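You operate a simulated robot arm through the tools that you are given. There is no shell and no other tool.

You run a simulated robot arm. Do the job below in one go: nothing can be reset, and whatever is moved stays where it is left.

## Task
Time line 2's fold unit by its hand wheel, then set the dial to 0.2 mm.
Fine: yellow mark at its pointer; pull knob out for the wheel and back in after; free the yellow lever for the dial and clamp it again.

Only the result counts: the job must be done as asked and must still hold three seconds after the hand-in. Knocking over, shifting, dropping, spilling or breaking anything else fails it. Flat cloth is picked up by pressing the open fingertips on it (5 to 10 N) and closing them slowly along it; thin cloth reads only 2 to 8 mm in the jaws.

## Robot
A 6-joint arm with a two-finger gripper, fixed in place. Base frame: the origin is on the floor under the middle of its stand, x ahead of it, y to its left, z up. Lengths are in mm, angles in degrees, forces in N, time in s.
It reaches about 1637 mm from its shoulder. Its first joint turns from -166.0 to 166.0 degrees. Payload 3.43 kg.
The tool frame sits at the grasp point between the pads (the TCP): z along the fingers, y along the line on which they close. The tips reach 20 mm beyond it. The gripper opens to 190 mm; its body begins 248 mm behind the TCP.
Orientation is told as [roll, pitch, yaw] about the base's x, y, z axes, in that order, counted from this pose: with the fingers straight down and closing along the base's y, the tool's x points along the base's -x, its y along +y and its z along -z.

## Interface
- The arm moves only by the tool nudge_tool. Its arguments are lists of equal length, an entry for each row: "linear": the shift along the base's x, y, z in units of 300 mm (1.0 is 300 mm), a list of three; "angular": the turn, a rotation vector about the base's x, y, z in units of 120 degrees (1.0 is 120 degrees), a list of three. In form: {"linear": [[x, y, z], ...], "angular": [[rx, ry, rz], ...]}. A call has 1 to 20 rows; each row is the pose to reach, as a shift and turn from the pose commanded when the call began. "grip" is the closure, from 0 (fully open) to 1 (shut), set as the call begins (left out, the last holds). A call with a number of a shift or a turn outside -1 to 1 is refused whole. Rows are played at 5 a second. More than 50 mm and 8.6 degrees between two rows, or a gripper value outside its range, and nothing of the call is played. Where a pose cannot be reached the arm comes as near as it can. A force on the tool above 70 N (or 10 N above the force at the start of the call, whichever is more), or a blocked arm, ends the call early, and 0.2 s more pass. Each finger travels about 45 mm/s and halts on what it meets, pressing with about 37 N; the grip force reading is that of the motor and also rises with nothing between the fingers. The clock runs only during rows and for 0.2 s after the last one: add rows that repeat a pose to give the fingers time. It gives the time, the measured TCP pose, the force on the tool (base axes), the opening and the grip force at its end, in the units of the frame above (readings bear some noise), with the torque about the TCP (base axes, N m) and any sound that the robot's microphone picked up, and new pictures: "show" is both (left out), scene, wrist or none.
- Cameras (640 x 400 px; columns grow to the right, rows downward): "scene" is fixed at [400.3, -502, 1369.7]; the picture's right is [0.92, -0.40, 0.00], its down [-0.21, -0.48, -0.85] and it looks along [0.34, 0.78, -0.52] (base axes); focal length 373 px, centre (320, 200). "wrist" rides on the gripper at [70, -8, -288] in the tool frame; the picture's right is [0.12, 0.99, 0.00], its down [-0.96, 0.12, -0.25] and it looks along [-0.25, 0.03, 0.97] (tool axes); focal length 261 px, centre (320, 200).
- lift_body(by): slides the trunk up (or, below 0, down) by that many mm; the arm rides with it, the base frame stays. It gives what a move gives, with no picture.
- pixel_to_xyz(camera, pixels): for up to 12 pixels [column, row] of the newest picture of that camera ("zoom" is the newest enlarged one), the place [x, y, z] in the base frame of the surface seen there, good to about 2 mm. No time passes.
- close_up(camera, box): a new picture of the part [left, top, right, bottom] of that camera's present view, enlarged. No time passes.
- finish_job(): hands the job in; it is judged then, once.

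Open the gripper and draw the arm clear of the work before you hand the job in, unless the task says otherwise.

The tools are called as name(argument=value, ...) on one line, values as JSON. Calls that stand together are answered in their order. nudge_tool: Moves the arm, as the interface text tells. Its arguments: {"type":"object","properties":{"linear":{"type":"array","items":{"type":"array","items":{"type":"number"}}},"angular":{"type":"array","items":{"type":"array","items":{"type":"number"}}},"grip":{"type":"number"},"show":{"type":"string","enum":["both","scene","wrist","none"]}},"required":["linear","angular"]} The other tools are called the same way: lift_body (by) moves the trunk up or down; pixel_to_xyz (camera, pixels) gives the place of the surface under pixels of a picture; close_up (camera, box) takes an enlarged picture of a part of a camera's view; finish_job () hands the job in.

At the start:

```text
time_s: 0.0
position: [779.4, 569.0, 1017.1]
tcp_rot: [0.0, 0.1, -0.1]
ft_force: [0.9, 0.1, 1.0]
ft_torque: [0.03, 0.0, 0.01]
opening: 190.1
finger_force: 0.1
trunk travel left (down, up): [-175.0, 65.0]
```

scene: 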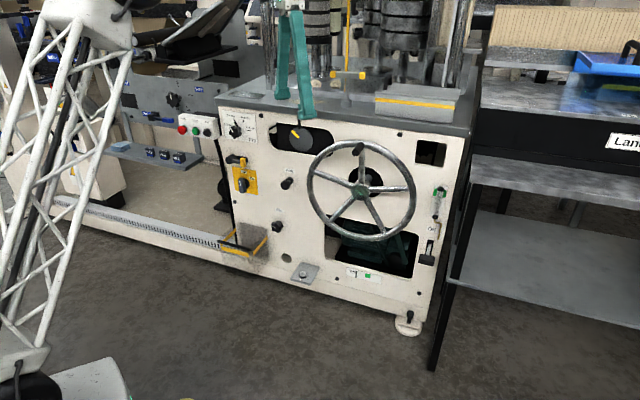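
wrist: 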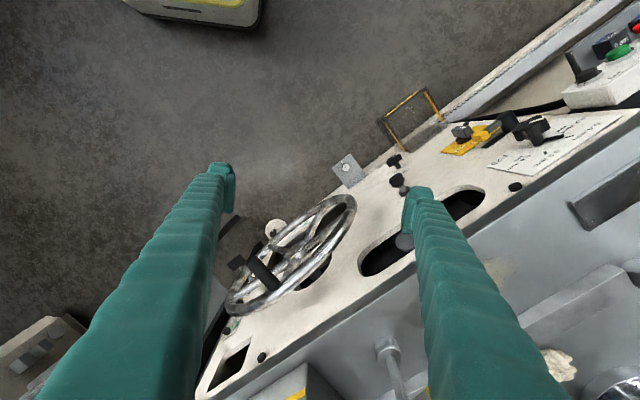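

I'll begin by enlarging the scene picture around the machine's front panel (columns 210-450, rows 80-330) to identify the wheel, dial, knob and lever.

close_up(camera="scene", box=[210, 90, 330, 165])

close_up(camera="scene", box=[290, 120, 450, 220])

close_up(camera="scene", box=[210, 140, 330, 215])

close_up(camera="scene", box=[290, 200, 450, 300])

```text
5.33 times, centred on (270, 128) of scene
```

zoom: 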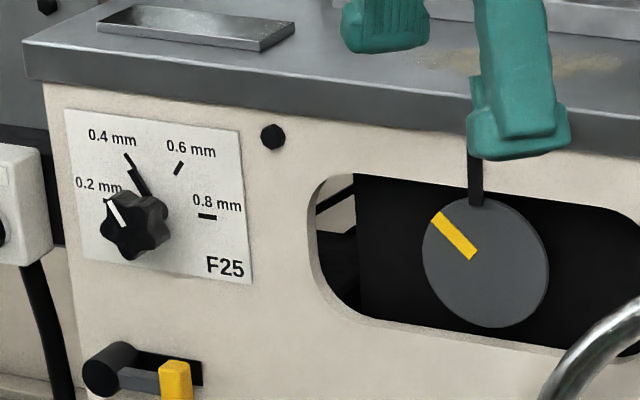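

```text
4.00 times, centred on (370, 170) of scene
```

zoom: 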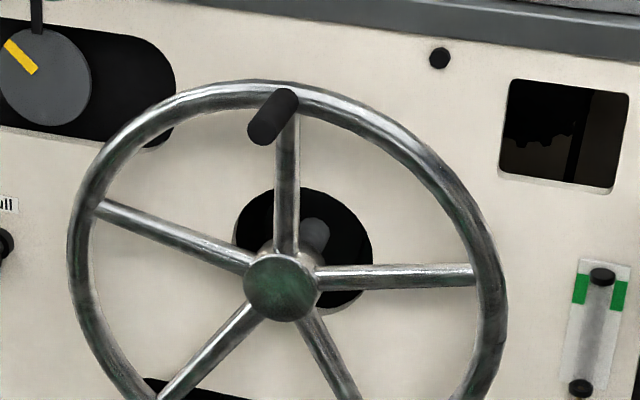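

```text
5.33 times, centred on (270, 178) of scene
```

zoom: 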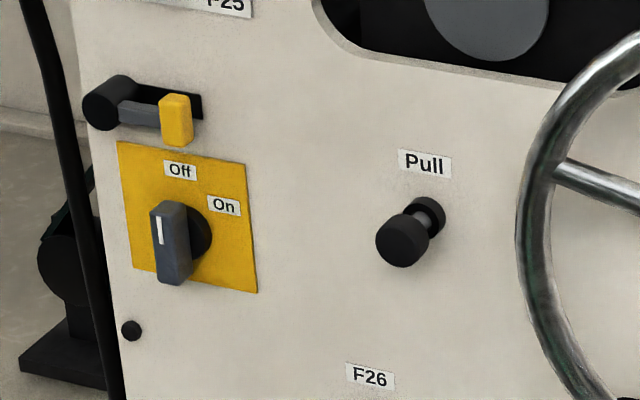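

```text
4.00 times, centred on (370, 250) of scene
```

zoom: 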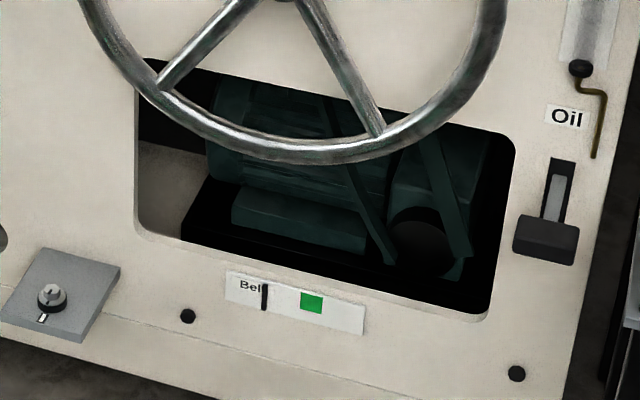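

The close-ups show the F25 dial, the timing disc with yellow mark below a black pointer, the yellow lever, the "Pull" knob (F26) and the hand wheel. I check the rest of the scene for line numbers and similar units.

close_up(camera="scene", box=[100, 60, 260, 160])

close_up(camera="scene", box=[480, 20, 640, 160])

close_up(camera="scene", box=[200, 0, 480, 130])

close_up(camera="scene", box=[200, 200, 340, 300])

close_up(camera="wrist", box=[200, 60, 640, 340])

close_up(camera="scene", box=[380, 160, 480, 340])

```text
4.00 times, centred on (180, 110) of scene
```

zoom: 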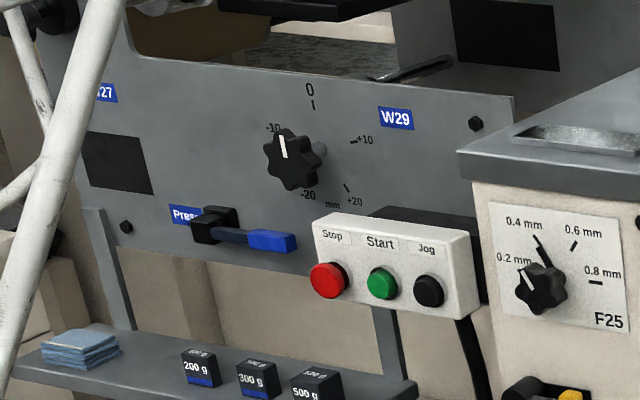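

```text
2.86 times, centred on (560, 90) of scene
```

zoom: 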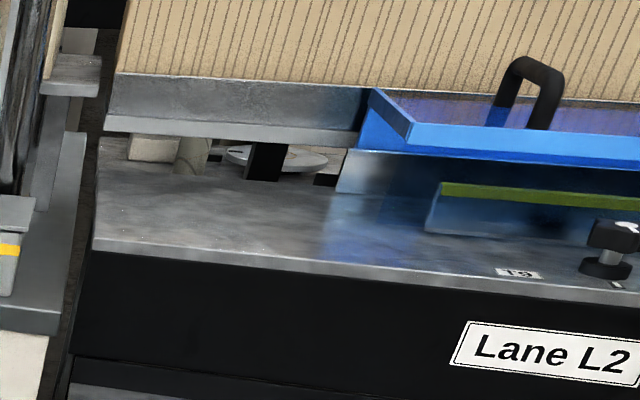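

```text
2.29 times, centred on (340, 65) of scene
```

zoom: 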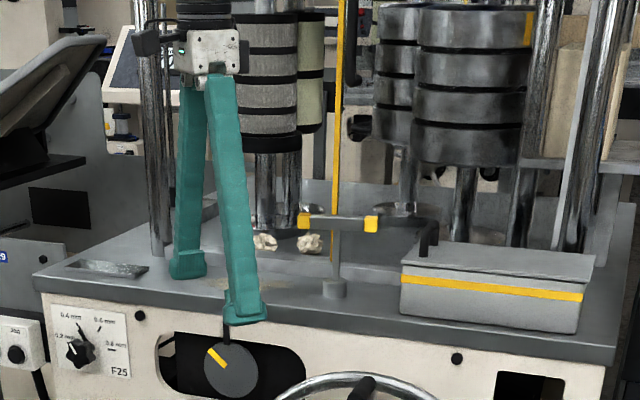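

```text
4.00 times, centred on (270, 250) of scene
```

zoom: 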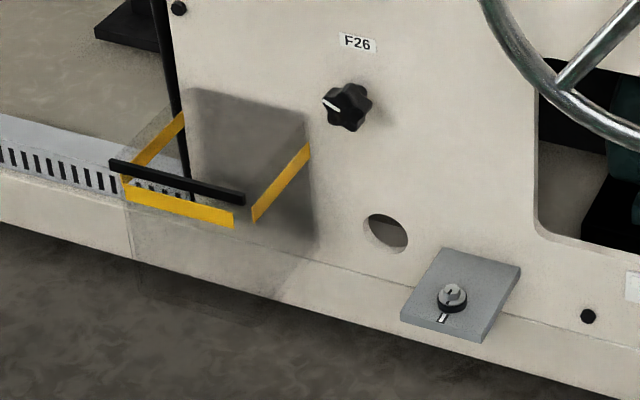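

```text
1.43 times, centred on (420, 200) of wrist
```

zoom: 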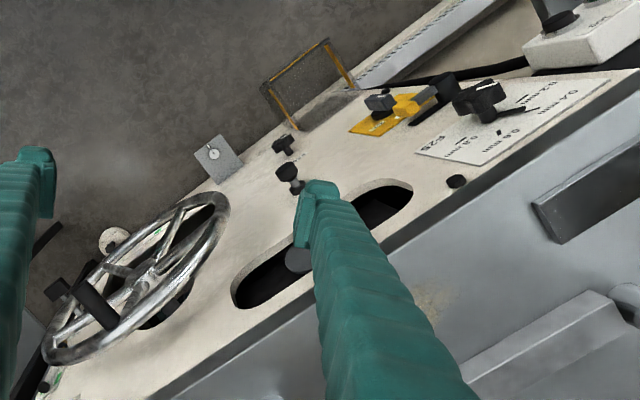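

```text
2.22 times, centred on (430, 250) of scene
```

zoom: 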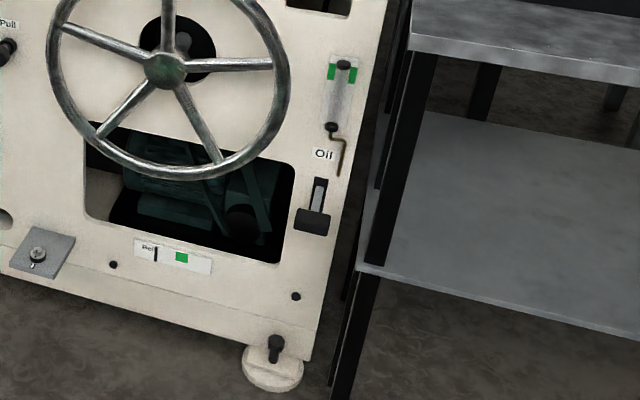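

I now measure the 3D places of panel points: wheel hub, crank handle, Pull knob, yellow lever, dial, pointer and disc.

pixel_to_xyz(camera="scene", pixels=[[235, 130], [240, 165], [234, 119], [244, 121], [248, 130], [302, 138], [299, 125], [286, 184], [280, 170], [360, 190], [358, 150], [415, 195]])

pixel_to_xyz(camera="scene", pixels=[[231, 158], [243, 162], [276, 228], [309, 190], [380, 147], [270, 200], [330, 280], [300, 270], [243, 184], [242, 245], [425, 260], [430, 140]])

close_up(camera="scene", box=[220, 105, 260, 145])

close_up(camera="scene", box=[280, 110, 330, 155])

```text
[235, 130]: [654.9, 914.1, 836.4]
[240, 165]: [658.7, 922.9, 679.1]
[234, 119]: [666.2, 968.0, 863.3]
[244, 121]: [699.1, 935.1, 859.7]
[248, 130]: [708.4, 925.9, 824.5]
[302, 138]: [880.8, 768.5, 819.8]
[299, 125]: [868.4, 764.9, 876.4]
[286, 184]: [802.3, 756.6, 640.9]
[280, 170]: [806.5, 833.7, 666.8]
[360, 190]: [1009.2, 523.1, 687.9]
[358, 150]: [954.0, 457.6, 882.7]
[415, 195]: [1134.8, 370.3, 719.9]
```

```text
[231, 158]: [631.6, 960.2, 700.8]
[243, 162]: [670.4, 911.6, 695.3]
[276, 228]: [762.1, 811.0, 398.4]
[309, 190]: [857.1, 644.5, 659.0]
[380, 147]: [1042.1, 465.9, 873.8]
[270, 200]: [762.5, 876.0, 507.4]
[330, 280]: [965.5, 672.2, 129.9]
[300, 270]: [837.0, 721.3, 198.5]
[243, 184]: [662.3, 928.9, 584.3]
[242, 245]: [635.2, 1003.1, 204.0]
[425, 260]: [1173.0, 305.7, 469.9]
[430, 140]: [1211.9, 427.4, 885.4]
```

```text
10.00 times, centred on (240, 125) of scene
```

zoom: 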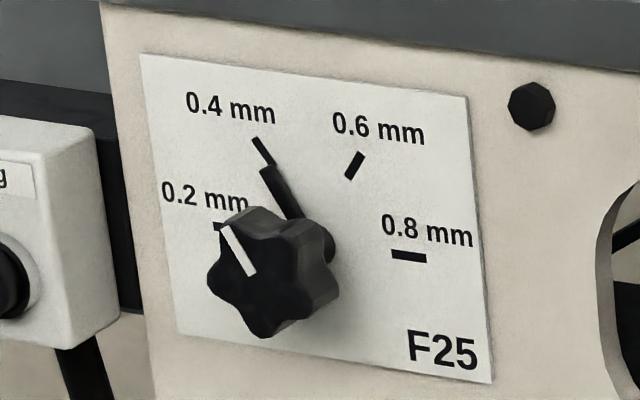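

```text
8.89 times, centred on (305, 132) of scene
```

zoom: 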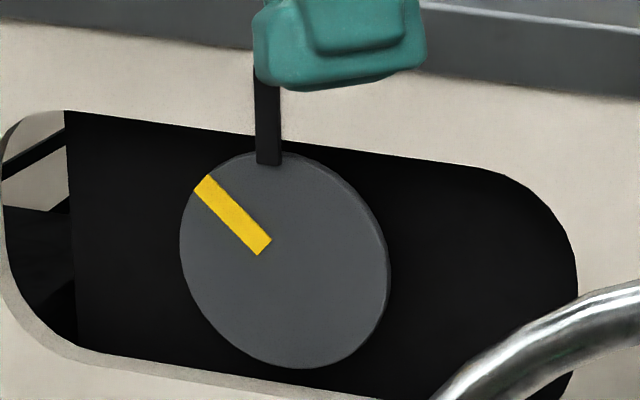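

The panel faces the robot (normal about [-0.70,-0.71,0]); all controls lie on it between z 400 and 880. I first back the tool away from the machine and yaw it by -44.7° so I can afterwards tilt it to point at the panel.

nudge_tool(linear=[[-0.118, 0.042, 0], [-0.235, 0.084, 0], [-0.353, 0.125, 0], [-0.471, 0.167, 0], [-0.588, 0.209, 0], [-0.706, 0.251, 0]], angular=[[0, 0, -0.062], [0, 0, -0.124], [0, 0, -0.186], [0, 0, -0.248], [0, 0, -0.31], [0, 0, -0.3725]], grip=0.55, show="scene")

```text
time_s: 1.4
position: [567.1, 645.2, 1012.6]
tcp_rot: [0.0, 0.0, -44.9]
ft_force: [-0.4, 0.6, -0.7]
ft_torque: [0.05, 0.13, -0.01]
opening: 85.5
finger_force: 0.1
trunk travel left (down, up): [-175.0, 65.0]
```

scene: 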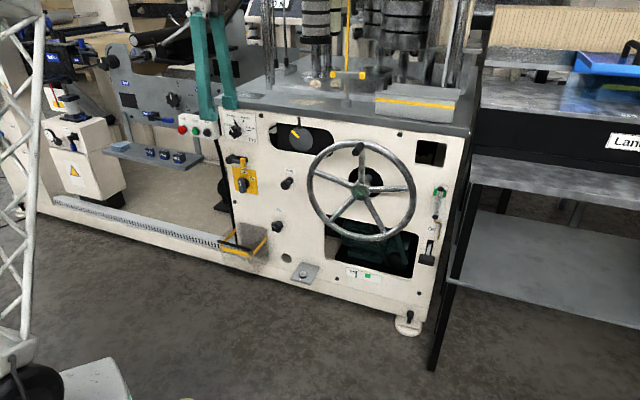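

The yaw went well and the arm is clear. Now I tilt the tool 90° so the fingers point horizontally at the panel, coming down to about z = 770.

nudge_tool(linear=[[0, 0, -0.067], [0, 0, -0.133], [0, 0, -0.2], [0, 0, -0.267], [0, 0, -0.333], [0, 0, -0.4], [0, 0, -0.467], [0, 0, -0.533], [0, 0, -0.6], [0, 0, -0.667], [0, 0, -0.733], [0, 0, -0.8]], angular=[[0.0444, -0.044, 0], [0.0888, -0.088, 0], [0.1333, -0.1319, 0], [0.1777, -0.1759, 0], [0.2221, -0.2199, 0], [0.2665, -0.2639, 0], [0.3109, -0.3078, 0], [0.3553, -0.3518, 0], [0.3998, -0.3958, 0], [0.4442, -0.4398, 0], [0.4886, -0.4837, 0], [0.533, -0.5277, 0]], show="both")

```text
time_s: 4.0
position: [557.6, 652.4, 910.2]
tcp_rot: [46.9, 1.7, -42.4]
ft_force: [0.1, 0.7, 0.1]
ft_torque: [0.0, -0.02, -0.02]
opening: 85.5
finger_force: 0.1
out of reach, approached as far as the arm can: row 6, 7, 8, 9, 10, 11, 12
trunk travel left (down, up): [-175.0, 65.0]
```

scene: 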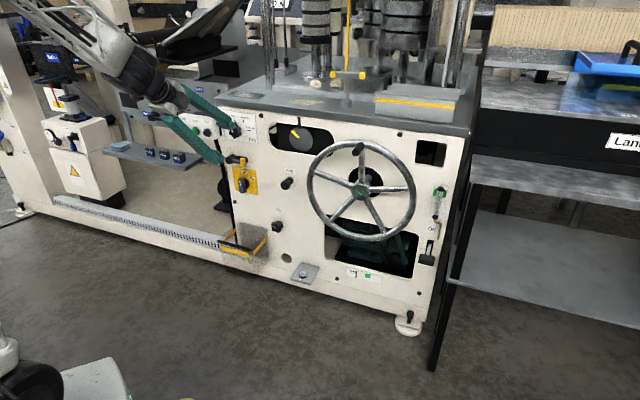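
wrist: 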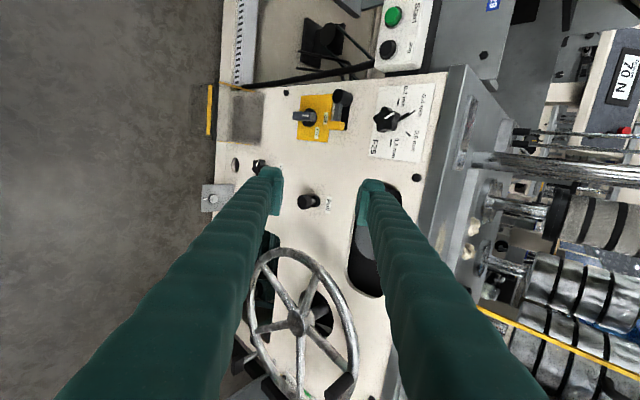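

The arm stopped at about 47° tilt: too close to the base for this posture. I check what the commanded pose is now with a zero move while keeping clear of the panel.

nudge_tool(linear=[[0, 0, 0]], angular=[[0, 0, 0]], show="none")

```text
time_s: 4.4
position: [557.7, 653.6, 909.6]
tcp_rot: [46.9, 1.7, -42.3]
ft_force: [0.0, 1.0, 0.5]
ft_torque: [0.0, 0.0, 0.0]
opening: 85.6
finger_force: 0.1
trunk travel left (down, up): [-175.0, 65.0]
```

The commanded pose follows the reached one. I retry the tilt while extending toward the panel (to about 130 mm in front of it at s≈-64, z≈830, free space there up to ~60 mm off the panel).

nudge_tool(linear=[[0.1, 0.1, 0], [0.2, 0.2, 0], [0.3, 0.303, 0], [0.399, 0.403, 0], [0.399, 0.403, -0.03], [0.399, 0.403, -0.06], [0.399, 0.403, -0.09], [0.399, 0.403, -0.12], [0.399, 0.403, -0.15], [0.399, 0.403, -0.18], [0.399, 0.403, -0.21]], angular=[[0, 0, 0], [0, 0, 0], [0, 0, 0], [0, 0, 0], [0.0359, -0.0367, -0.0035], [0.0717, -0.0734, -0.0069], [0.1076, -0.1101, -0.0104], [0.1435, -0.1468, -0.0139], [0.1794, -0.1835, -0.0174], [0.2152, -0.2202, -0.0208], [0.2511, -0.2569, -0.0243]], show="both")

```text
time_s: 6.8
position: [680.5, 768.7, 848.3]
tcp_rot: [90.1, 0.1, -44.6]
ft_force: [-0.5, -0.6, 0.9]
ft_torque: [-0.18, 0.18, 0.05]
opening: 85.4
finger_force: 0.1
out of reach, approached as far as the arm can: row 5
trunk travel left (down, up): [-175.0, 65.0]
```

scene: 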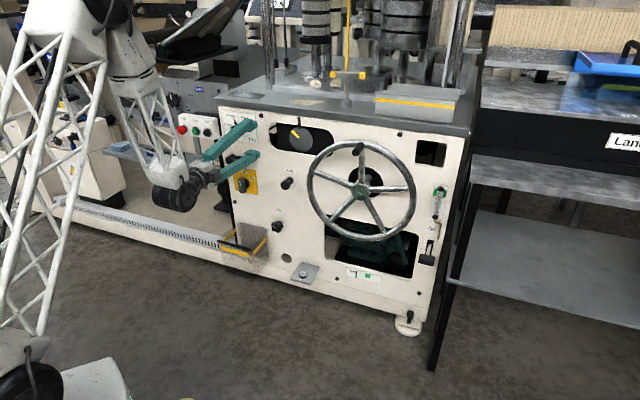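
wrist: 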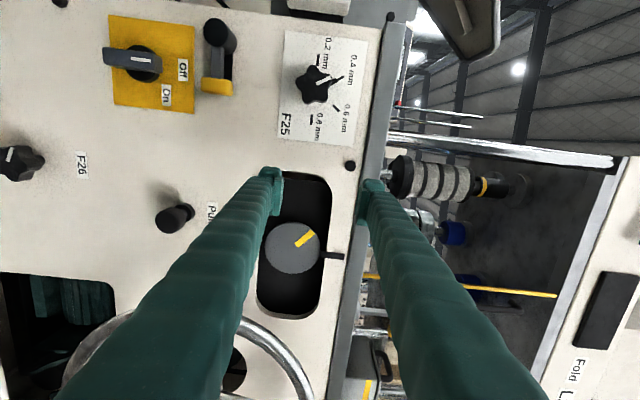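

The tool now points horizontally at the panel. In the wrist picture I see the dial at (315,85), lever at (217,60), disc with yellow mark at (295,247), pull knob at (172,218); I enlarge these.

close_up(camera="wrist", box=[180, 0, 380, 150])

close_up(camera="wrist", box=[240, 160, 380, 330])

close_up(camera="wrist", box=[100, 140, 260, 260])

pixel_to_xyz(camera="wrist", pixels=[[220, 38], [215, 72], [217, 87], [230, 60], [315, 85], [320, 40], [335, 105], [311, 120], [335, 80], [185, 215], [165, 220], [290, 255]])

```text
2.67 times, centred on (280, 75) of wrist
```

zoom: 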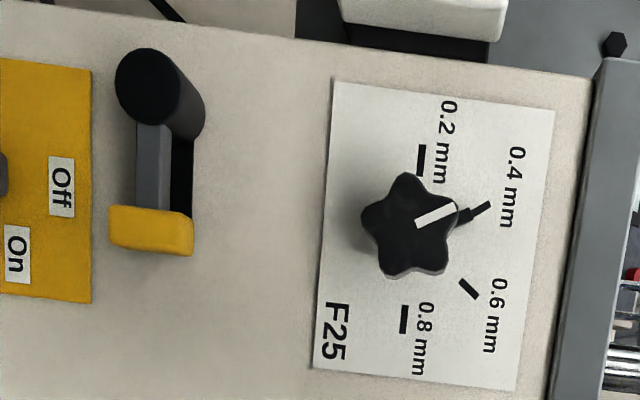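

```text
2.35 times, centred on (310, 245) of wrist
```

zoom: 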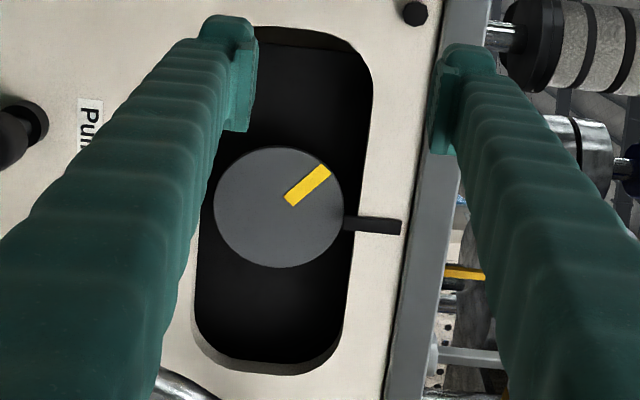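

```text
3.33 times, centred on (180, 200) of wrist
```

zoom: 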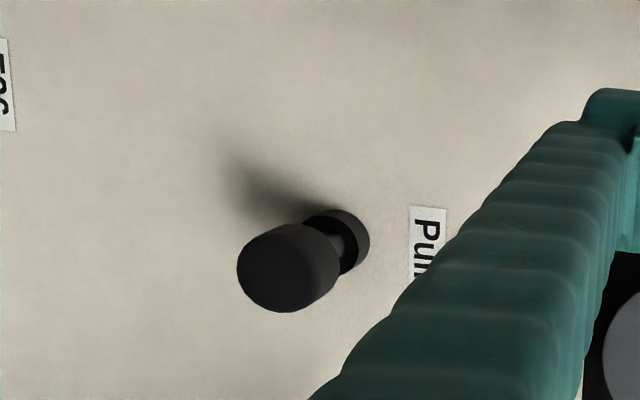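

```text
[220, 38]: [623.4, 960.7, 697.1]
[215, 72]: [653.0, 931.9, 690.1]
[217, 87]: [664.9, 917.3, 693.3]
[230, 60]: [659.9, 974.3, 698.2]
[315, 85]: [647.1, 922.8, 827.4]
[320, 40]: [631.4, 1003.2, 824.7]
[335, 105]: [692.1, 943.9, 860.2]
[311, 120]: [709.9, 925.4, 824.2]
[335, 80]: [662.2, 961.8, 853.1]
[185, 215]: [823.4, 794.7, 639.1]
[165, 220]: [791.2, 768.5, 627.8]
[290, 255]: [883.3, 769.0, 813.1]
```

The right edge of the wrist view shows a plate reading "Fold L…" near (570,380); I check it to confirm this is line 2's fold unit, and measure the pull knob and lever more precisely.

close_up(camera="wrist", box=[480, 280, 640, 400])

pixel_to_xyz(camera="wrist", pixels=[[169, 219], [158, 220], [180, 222], [170, 206], [170, 230], [201, 213], [314, 84], [318, 59], [340, 79], [335, 108], [295, 247], [335, 256]])

```text
3.33 times, centred on (560, 340) of wrist
```

zoom: 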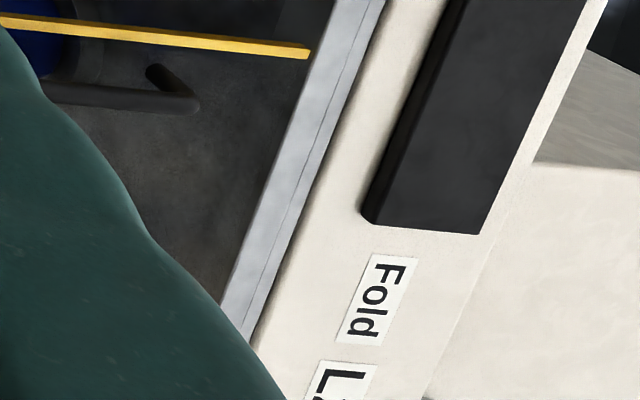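

```text
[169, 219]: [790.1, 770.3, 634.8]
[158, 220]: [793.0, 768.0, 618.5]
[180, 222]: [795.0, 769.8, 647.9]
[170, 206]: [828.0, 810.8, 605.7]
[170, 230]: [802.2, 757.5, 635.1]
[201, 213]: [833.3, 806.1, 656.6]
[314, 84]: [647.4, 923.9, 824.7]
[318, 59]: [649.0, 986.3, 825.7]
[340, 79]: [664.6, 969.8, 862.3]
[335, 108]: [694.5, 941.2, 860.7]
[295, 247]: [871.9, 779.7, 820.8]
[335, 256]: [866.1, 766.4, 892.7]
```

The plate confirms the Fold unit; I'll read the "L2" later from a better angle. Pull knob cap centre is about s=28, z=631, front face 54 mm off the panel (Ø≈30). I move the tool in front of it, staying 130 mm off the panel.

nudge_tool(linear=[[0.0335, -0.033, -0.12], [0.067, -0.066, -0.241], [0.1, -0.1, -0.362], [0.134, -0.133, -0.482], [0.1675, -0.166, -0.603], [0.201, -0.199, -0.723]], angular=[[0, 0, 0], [0, 0, 0], [0, 0, 0], [0, 0, 0], [0, 0, 0], [0, 0, 0]], show="both")

```text
time_s: 8.2
position: [739.4, 711.2, 631.4]
tcp_rot: [90.1, 0.1, -44.7]
ft_force: [0.2, -0.1, 1.2]
ft_torque: [-0.14, 0.13, -0.03]
opening: 85.7
finger_force: 0.0
trunk travel left (down, up): [-175.0, 65.0]
```

scene: 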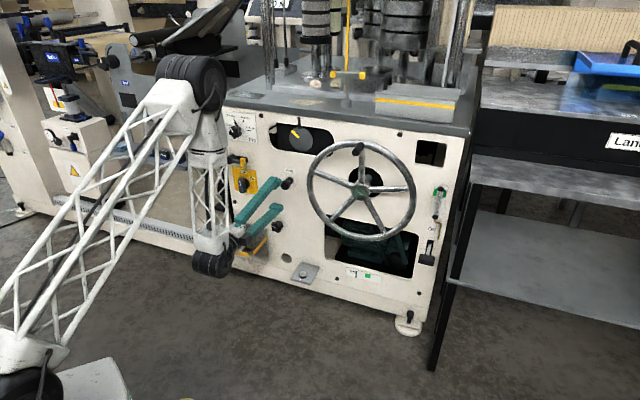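
wrist: 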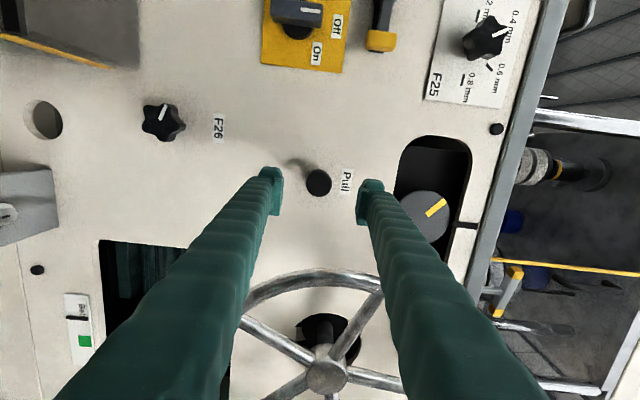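

The cap at (318,183) sits right on the tool axis (predicted (319.5,184)). I advance 90 mm along the panel normal so the pads straddle the cap.

nudge_tool(linear=[[0.053, 0.053, -0.003], [0.106, 0.107, -0.006], [0.158, 0.16, -0.006], [0.211, 0.213, -0.006]], angular=[[0, 0, 0], [0, 0, 0], [0, 0, 0], [0, 0, 0]], show="both")

```text
time_s: 9.2
position: [805.6, 775.0, 629.0]
tcp_rot: [90.0, -0.1, -44.6]
ft_force: [-0.3, 0.4, -0.2]
ft_torque: [0.01, -0.01, -0.03]
opening: 85.2
finger_force: 0.0
trunk travel left (down, up): [-175.0, 65.0]
```

scene: 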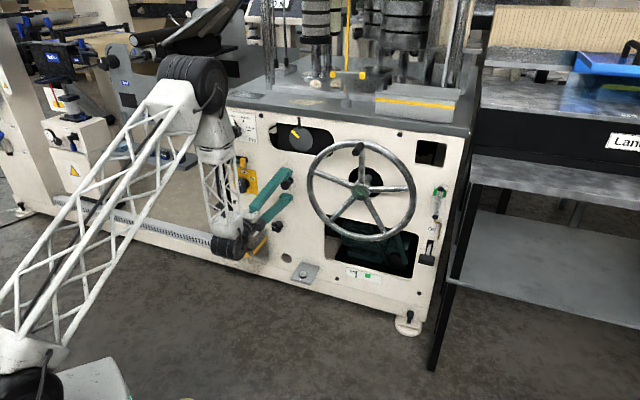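
wrist: 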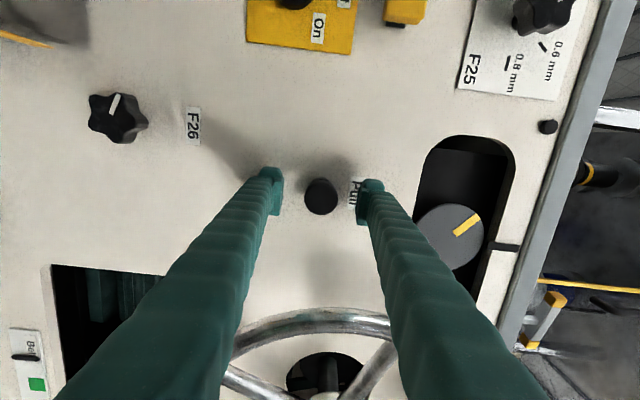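

The cap now appears at about (321,196) between the pads. I zoom in to check alignment before closing.

close_up(camera="wrist", box=[240, 150, 400, 250])

pixel_to_xyz(camera="wrist", pixels=[[321, 196], [310, 196], [332, 196], [321, 184], [321, 208], [275, 195], [368, 200]])

```text
4.00 times, centred on (320, 200) of wrist
```

zoom: 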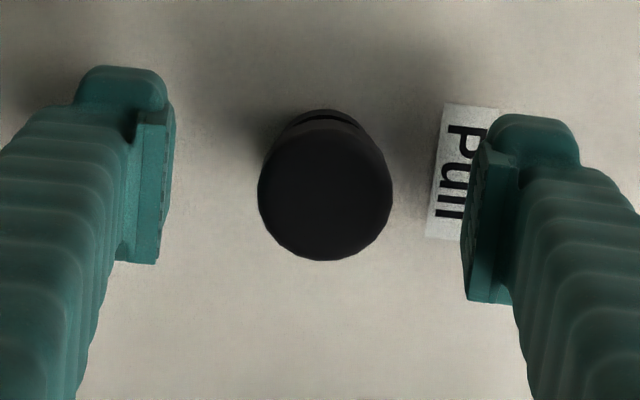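

```text
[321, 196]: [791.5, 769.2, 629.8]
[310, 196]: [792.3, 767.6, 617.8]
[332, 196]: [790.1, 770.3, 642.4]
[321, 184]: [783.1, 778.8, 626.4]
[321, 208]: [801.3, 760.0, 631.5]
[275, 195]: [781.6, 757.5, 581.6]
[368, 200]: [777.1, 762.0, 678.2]
```

Cap centre is about 3 mm to the left of the tool axis; I shift that much and close the fingers on it.

nudge_tool(linear=[[-0.007, 0.007, 0.003], [-0.007, 0.007, 0.003], [-0.007, 0.007, 0.003], [-0.007, 0.007, 0.003], [-0.007, 0.007, 0.003], [-0.007, 0.007, 0.003]], angular=[[0, 0, 0], [0, 0, 0], [0, 0, 0], [0, 0, 0], [0, 0, 0], [0, 0, 0]], grip=1.0, show="wrist")

```text
time_s: 10.6
position: [801.6, 777.7, 630.4]
tcp_rot: [90.1, 0.0, -44.6]
ft_force: [1.7, 1.4, 8.0]
ft_torque: [0.03, -0.1, 0.0]
opening: 36.4
finger_force: 45.0
trunk travel left (down, up): [-175.0, 65.0]
```

wrist: 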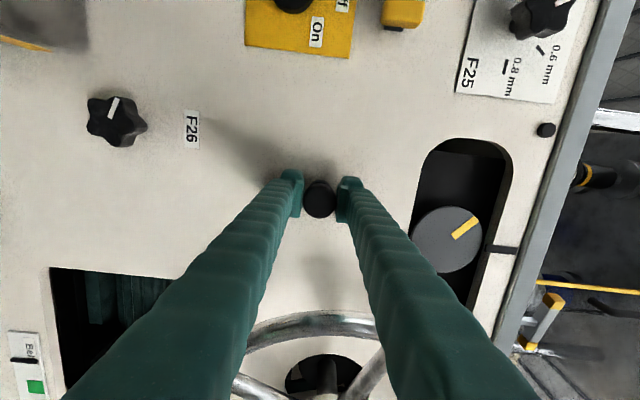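

The cap is gripped (opening 36.4 mm). I pull straight out along the normal in small steps, watching the force.

nudge_tool(linear=[[-0.0094, -0.0095, 0.001], [-0.0188, -0.019, 0.001], [-0.0281, -0.0284, 0.001], [-0.0281, -0.0284, 0.001]], angular=[[0, 0, 0], [0, 0, 0], [0, 0, 0], [0, 0, 0]], show="wrist")

```text
time_s: 11.6
position: [792.9, 767.3, 630.5]
tcp_rot: [90.1, 0.0, -44.6]
ft_force: [-0.2, 3.5, 9.5]
ft_torque: [0.04, -0.09, 0.0]
opening: 36.4
finger_force: 44.6
trunk travel left (down, up): [-175.0, 65.0]
```

wrist: 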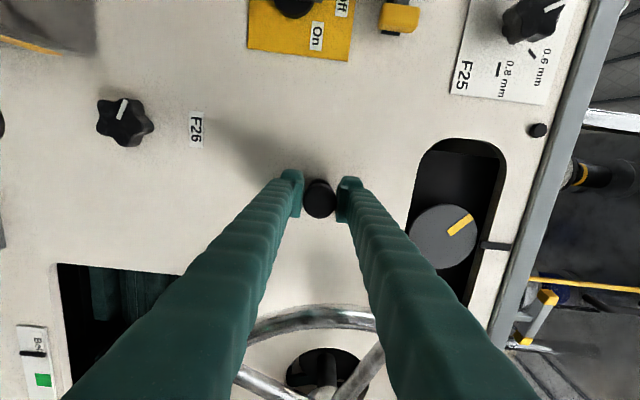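

The cap travelled with the pads (still at (318,199)) with little force. I keep pulling in small steps.

nudge_tool(linear=[[-0.0094, -0.0095, 0.001], [-0.0188, -0.019, 0.001], [-0.0281, -0.0284, 0.001], [-0.0281, -0.0284, 0.001]], angular=[[0, 0, 0], [0, 0, 0], [0, 0, 0], [0, 0, 0]], show="both")

```text
time_s: 12.6
position: [783.7, 760.3, 630.7]
tcp_rot: [89.9, 0.0, -44.5]
ft_force: [-0.6, 3.1, 7.0]
ft_torque: [0.01, -0.07, 0.11]
opening: 36.4
finger_force: 45.4
trunk travel left (down, up): [-175.0, 65.0]
```

scene: 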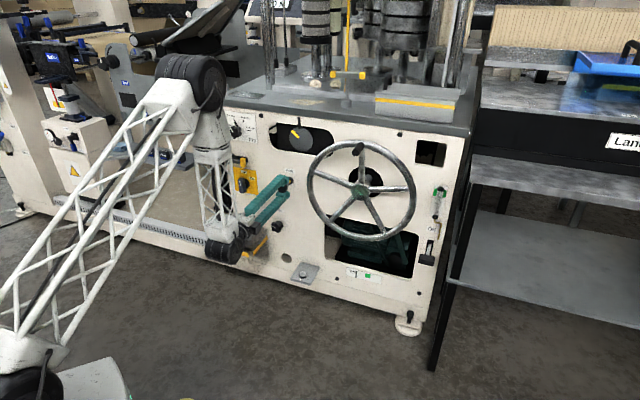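
wrist: 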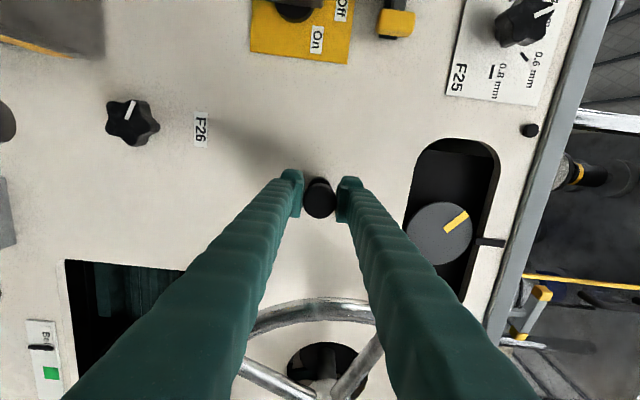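

Pulled about 25 mm with hardly any resistance; I continue to feel for the end stop.

nudge_tool(linear=[[-0.0094, -0.0095, 0], [-0.0188, -0.019, 0], [-0.0281, -0.0284, 0], [-0.0281, -0.0284, 0]], angular=[[0, 0, 0], [0, 0, 0], [0, 0, 0], [0, 0, 0]], show="wrist")

```text
time_s: 13.6
position: [776.6, 750.8, 630.4]
tcp_rot: [89.9, 0.0, -44.6]
ft_force: [13.1, 17.9, 5.4]
ft_torque: [-0.01, 0.0, 0.13]
opening: 36.1
finger_force: 44.4
trunk travel left (down, up): [-175.0, 65.0]
```

wrist: 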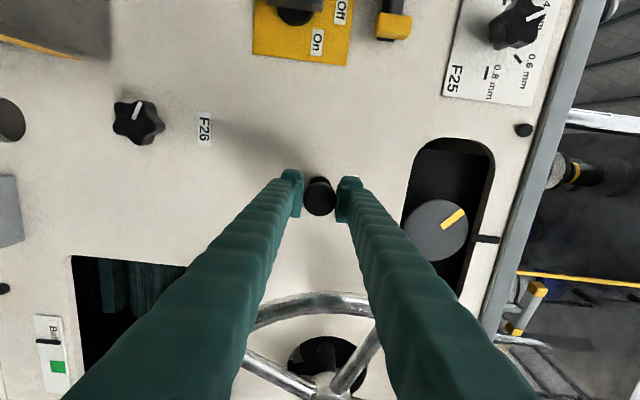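

A pull of 22 N now shows the end stop (about 35 mm of travel). I open the fingers in place and then back away.

nudge_tool(linear=[[0, 0, 0], [0, 0, 0], [0, 0, 0], [0, 0, 0]], angular=[[0, 0, 0], [0, 0, 0], [0, 0, 0], [0, 0, 0]], grip=0.55, show="wrist")

nudge_tool(linear=[[-0.1, -0.101, 0], [-0.2, -0.202, 0], [-0.3, -0.303, 0]], angular=[[0, 0, 0], [0, 0, 0], [0, 0, 0]], show="both")

```text
time_s: 14.6
position: [776.3, 751.2, 629.7]
tcp_rot: [90.0, -0.1, -44.6]
ft_force: [0.6, 0.1, 0.0]
ft_torque: [0.02, 0.02, 0.01]
opening: 85.5
finger_force: 0.1
trunk travel left (down, up): [-175.0, 65.0]
```

wrist: 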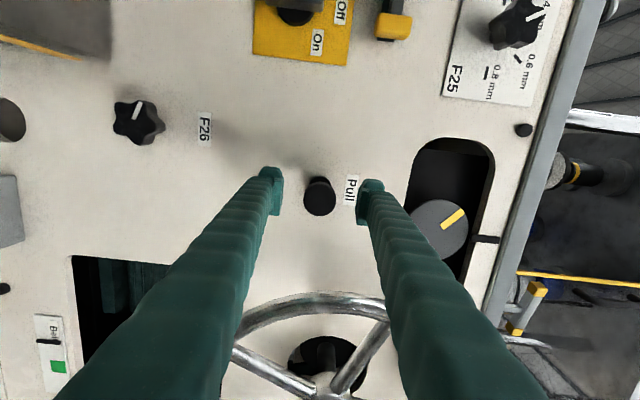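

```text
time_s: 15.4
position: [687.6, 660.5, 629.6]
tcp_rot: [90.0, -0.1, -44.6]
ft_force: [0.5, -1.0, 1.0]
ft_torque: [0.04, 0.01, 0.05]
opening: 85.4
finger_force: 0.0
trunk travel left (down, up): [-175.0, 65.0]
```

scene: 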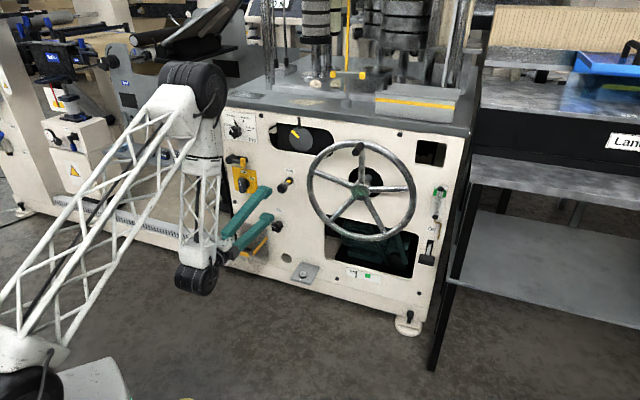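
wrist: 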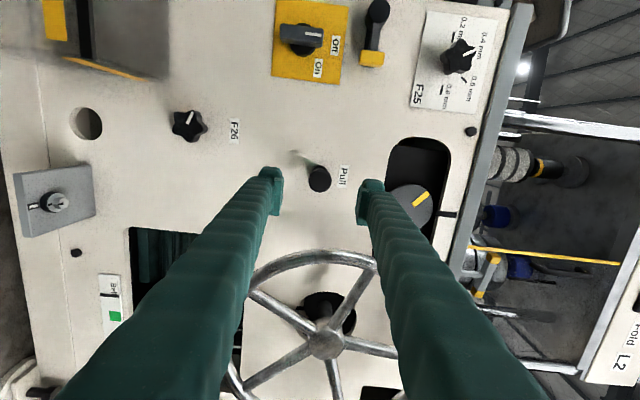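

The plate now reads "Fold L2". I zoom in on the pull knob in both cameras to confirm that it stays out.

close_up(camera="scene", box=[265, 160, 313, 190])

pixel_to_xyz(camera="scene", pixels=[[281, 188], [283, 188], [283, 186], [281, 186]])

pixel_to_xyz(camera="wrist", pixels=[[319, 183], [326, 345]])

close_up(camera="wrist", box=[260, 130, 480, 270])

```text
13.33 times, centred on (289, 175) of scene
```

zoom: 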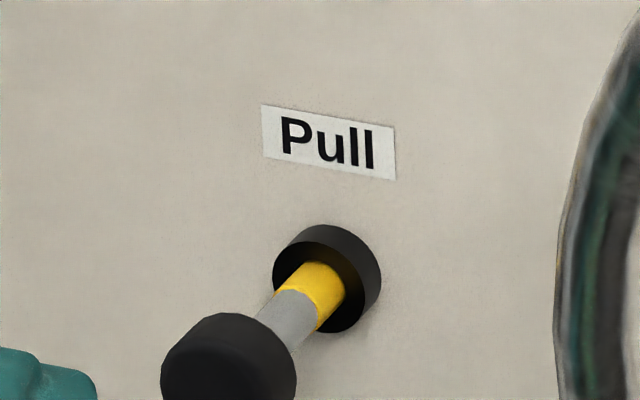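

```text
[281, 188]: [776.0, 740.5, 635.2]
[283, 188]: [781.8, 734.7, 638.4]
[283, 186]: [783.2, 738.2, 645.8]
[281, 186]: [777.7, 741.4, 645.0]
```

```text
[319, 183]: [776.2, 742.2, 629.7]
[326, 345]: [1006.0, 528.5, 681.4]
```

```text
2.86 times, centred on (370, 200) of wrist
```

zoom: 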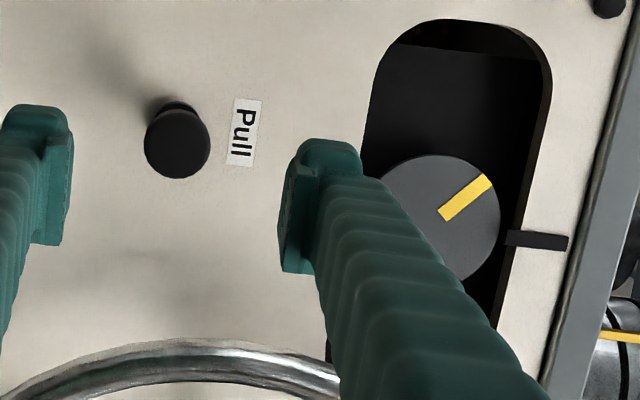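

The knob stays out with its yellow band showing (face at 83 mm, was 54 mm). Next I move in front of the wheel's crank handle (s≈356, z≈883, its end about 160 mm off the panel), keeping the TCP 250 mm off the panel.

nudge_tool(linear=[[0.0678, -0.0888, 0.0843], [0.1356, -0.1776, 0.1686], [0.2034, -0.2664, 0.2529], [0.2712, -0.3552, 0.3372], [0.339, -0.444, 0.4215], [0.4068, -0.5328, 0.5058], [0.4746, -0.6216, 0.5901], [0.5424, -0.7104, 0.6744], [0.6102, -0.7992, 0.7587], [0.678, -0.888, 0.843]], angular=[[0, 0, 0], [0, 0, 0], [0, 0, 0], [0, 0, 0], [0, 0, 0], [0, 0, 0], [0, 0, 0], [0, 0, 0], [0, 0, 0], [0, 0, 0]], show="both")

```text
time_s: 17.6
position: [890.1, 394.8, 885.3]
tcp_rot: [89.9, 0.1, -44.6]
ft_force: [-0.1, 0.5, -0.7]
ft_torque: [0.06, -0.13, -0.06]
opening: 85.7
finger_force: 0.1
trunk travel left (down, up): [-175.0, 65.0]
```

scene: 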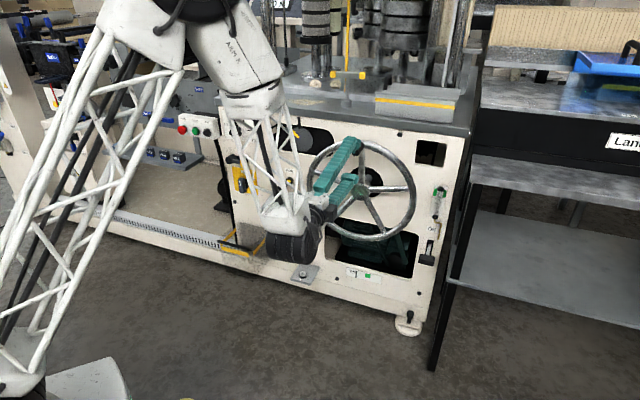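
wrist: 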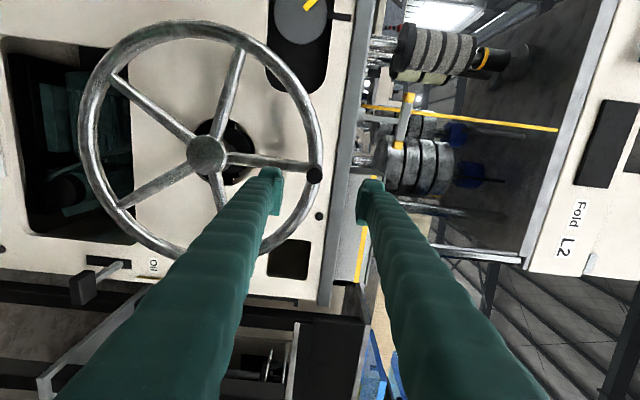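

The wrist view shows the whole wheel: hub at (206,155), crank handle end at (314,174), rim around. I measure these to get the wheel's centre and the handle's position.

pixel_to_xyz(camera="wrist", pixels=[[314, 174], [309, 174], [319, 174], [314, 169], [314, 179], [206, 155], [83, 135], [320, 135], [190, 25], [170, 250], [306, 10], [335, 16]])

close_up(camera="wrist", box=[260, 120, 360, 220])

close_up(camera="wrist", box=[240, 0, 400, 100])

close_up(camera="scene", box=[260, 100, 420, 220])

```text
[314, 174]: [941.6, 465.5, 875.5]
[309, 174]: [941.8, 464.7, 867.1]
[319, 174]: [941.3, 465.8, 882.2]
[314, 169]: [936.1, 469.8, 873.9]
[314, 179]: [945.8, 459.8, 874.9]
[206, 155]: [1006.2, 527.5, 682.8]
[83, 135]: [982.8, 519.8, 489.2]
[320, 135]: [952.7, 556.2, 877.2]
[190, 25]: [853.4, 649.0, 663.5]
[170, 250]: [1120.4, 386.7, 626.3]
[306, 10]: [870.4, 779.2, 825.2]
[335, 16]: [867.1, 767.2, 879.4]
```

```text
4.00 times, centred on (310, 170) of wrist
```

zoom: 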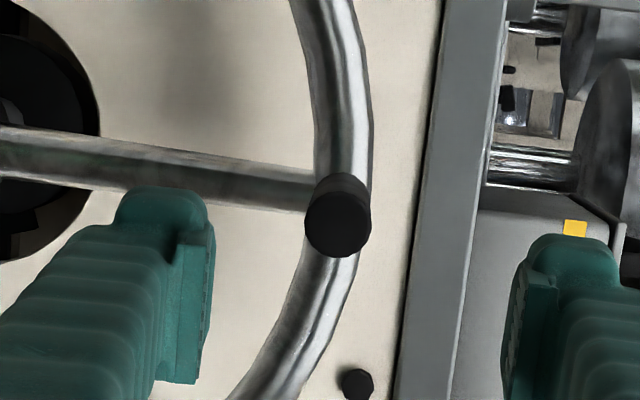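

```text
4.00 times, centred on (320, 50) of wrist
```

zoom: 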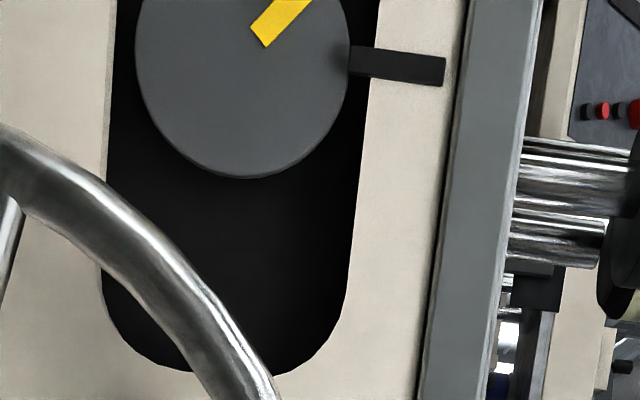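

```text
3.33 times, centred on (340, 160) of scene
```

zoom: 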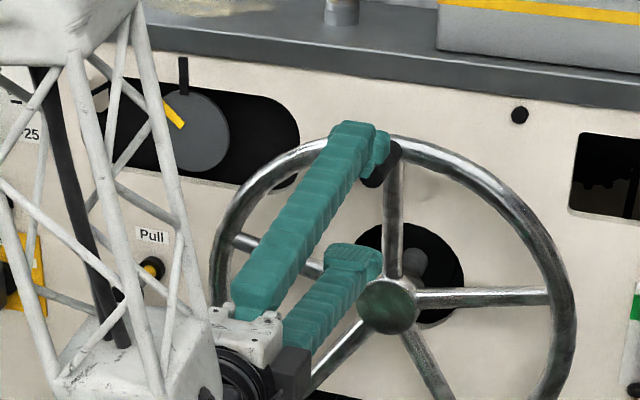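

The handle (Ø≈24) is at s≈343, z≈875, end 164 mm off the panel; hub centre is s≈344, z≈683 (radius ≈192). I align with the handle and advance until the pads straddle it, with tips about 18 mm in front of the rim.

nudge_tool(linear=[[-0.0277, 0.0274, -0.0327], [0.04, 0.096, -0.0327], [0.107, 0.164, -0.0327], [0.175, 0.232, -0.0327], [0.242, 0.2998, -0.0327]], angular=[[0, 0, 0], [0, 0, 0], [0, 0, 0], [0, 0, 0], [0, 0, 0]], show="both")

```text
time_s: 18.8
position: [962.3, 485.2, 874.3]
tcp_rot: [90.0, 0.1, -44.6]
ft_force: [0.0, -0.2, 0.3]
ft_torque: [-0.08, 0.04, 0.06]
opening: 85.6
finger_force: 0.0
trunk travel left (down, up): [-175.0, 65.0]
```

scene: 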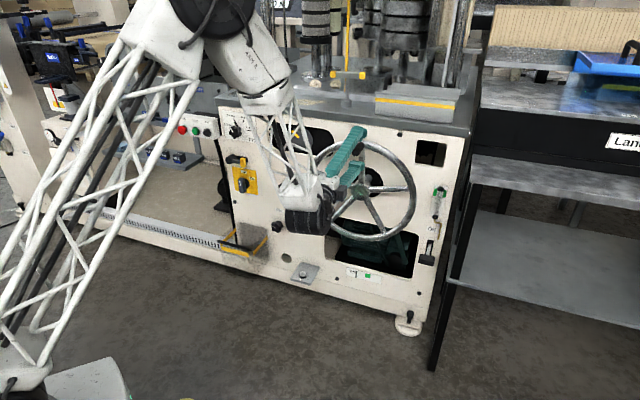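
wrist: 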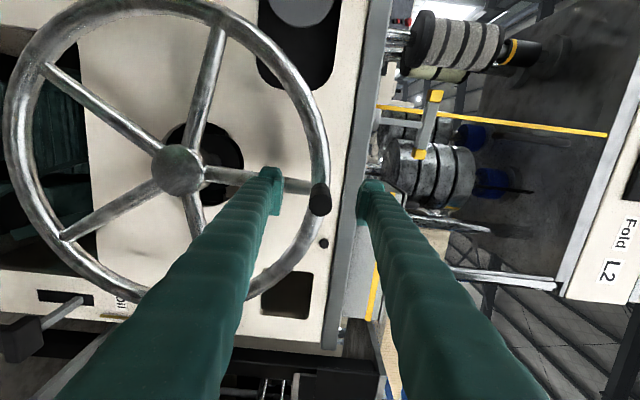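

The handle is centred between the pads. I close the fingers on it.

nudge_tool(linear=[[0, 0, 0], [0, 0, 0], [0, 0, 0], [0, 0, 0], [0, 0, 0], [0, 0, 0]], angular=[[0, 0, 0], [0, 0, 0], [0, 0, 0], [0, 0, 0], [0, 0, 0], [0, 0, 0]], grip=1.0, show="both")

```text
time_s: 20.2
position: [962.4, 485.2, 874.9]
tcp_rot: [90.1, 0.0, -44.5]
ft_force: [6.8, 2.5, 10.3]
ft_torque: [0.02, -0.09, 0.0]
opening: 22.7
finger_force: 45.3
trunk travel left (down, up): [-175.0, 65.0]
```

scene: 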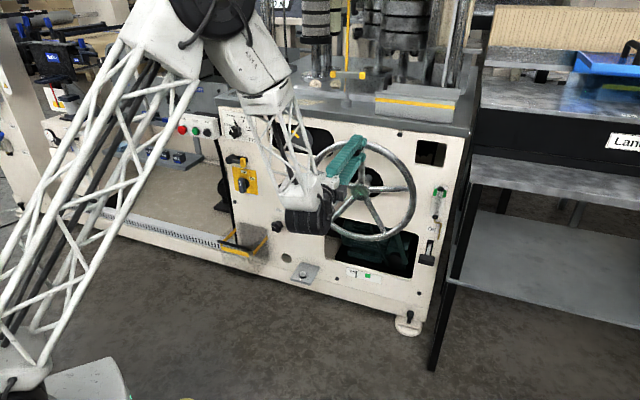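
wrist: 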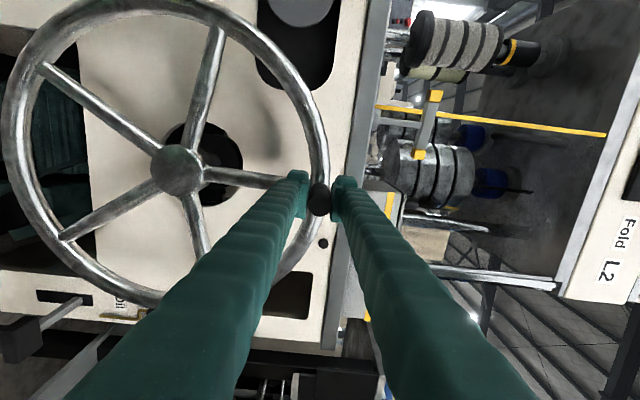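

Handle gripped (opening 22.7 mm). I turn the wheel clockwise by 15° as a first test, moving along the arc and turning the tool with it.

nudge_tool(linear=[[0.0198, -0.0196, -0.0006], [0.0396, -0.0392, -0.0024], [0.0594, -0.0588, -0.0055], [0.0788, -0.078, -0.0097], [0.0983, -0.0973, -0.0151], [0.1175, -0.1163, -0.0217], [0.1175, -0.1163, -0.0217]], angular=[[0.0147, 0.0148, 0], [0.0293, 0.0296, 0], [0.044, 0.0444, 0], [0.0586, 0.0592, 0], [0.0733, 0.074, 0], [0.088, 0.0888, 0], [0.088, 0.0888, 0]], show="both")

```text
time_s: 21.8
position: [998.2, 448.8, 869.8]
tcp_rot: [90.2, 14.9, -44.7]
ft_force: [16.6, 9.0, 27.4]
ft_torque: [0.07, -0.11, -0.2]
opening: 22.8
finger_force: 44.9
trunk travel left (down, up): [-175.0, 65.0]
```

scene: 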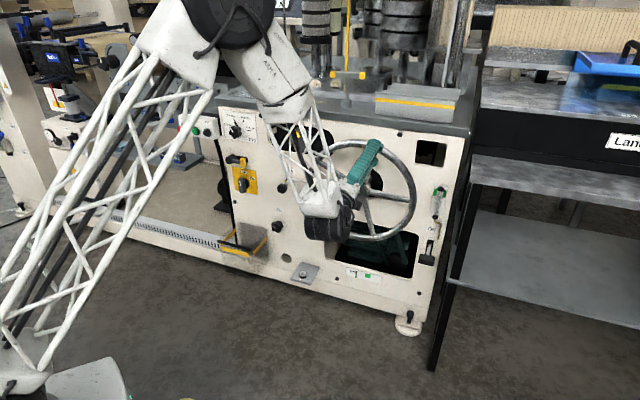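
wrist: 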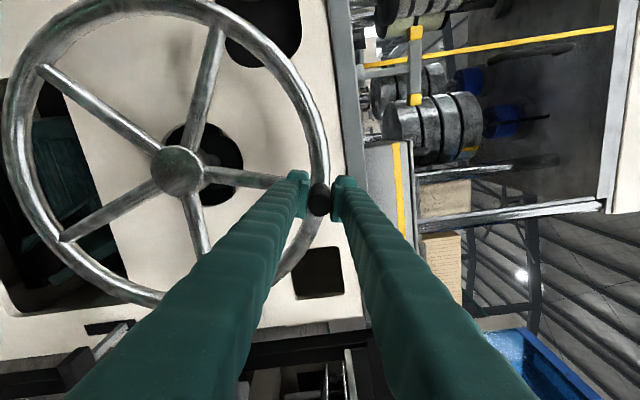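

The wheel turned 15°; the 28 N radial push indicates the true hub is ~5 mm further right than assumed. I look at the timing disc.

close_up(camera="scene", box=[275, 110, 335, 150])

close_up(camera="wrist", box=[200, 0, 360, 100])

```text
10.00 times, centred on (305, 130) of scene
```

zoom: 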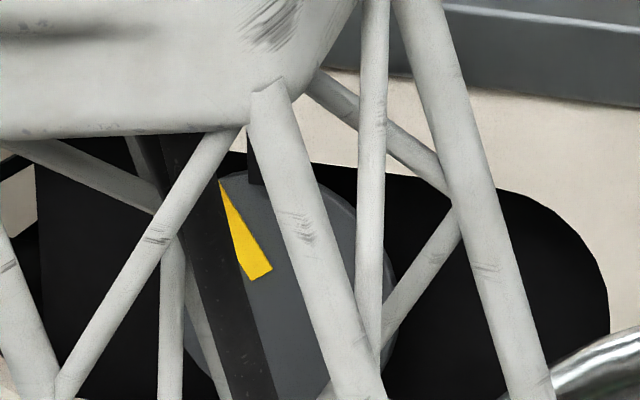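

```text
4.00 times, centred on (280, 50) of wrist
```

zoom: 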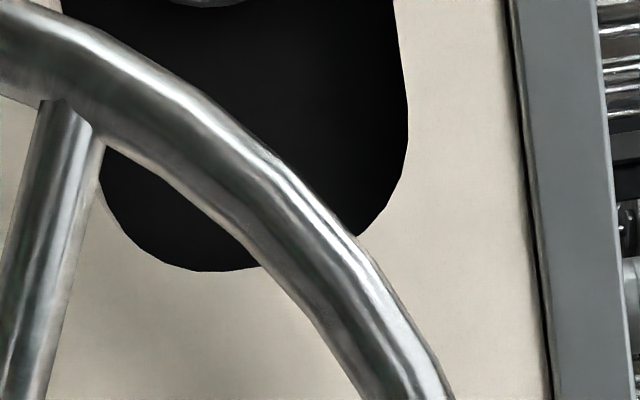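

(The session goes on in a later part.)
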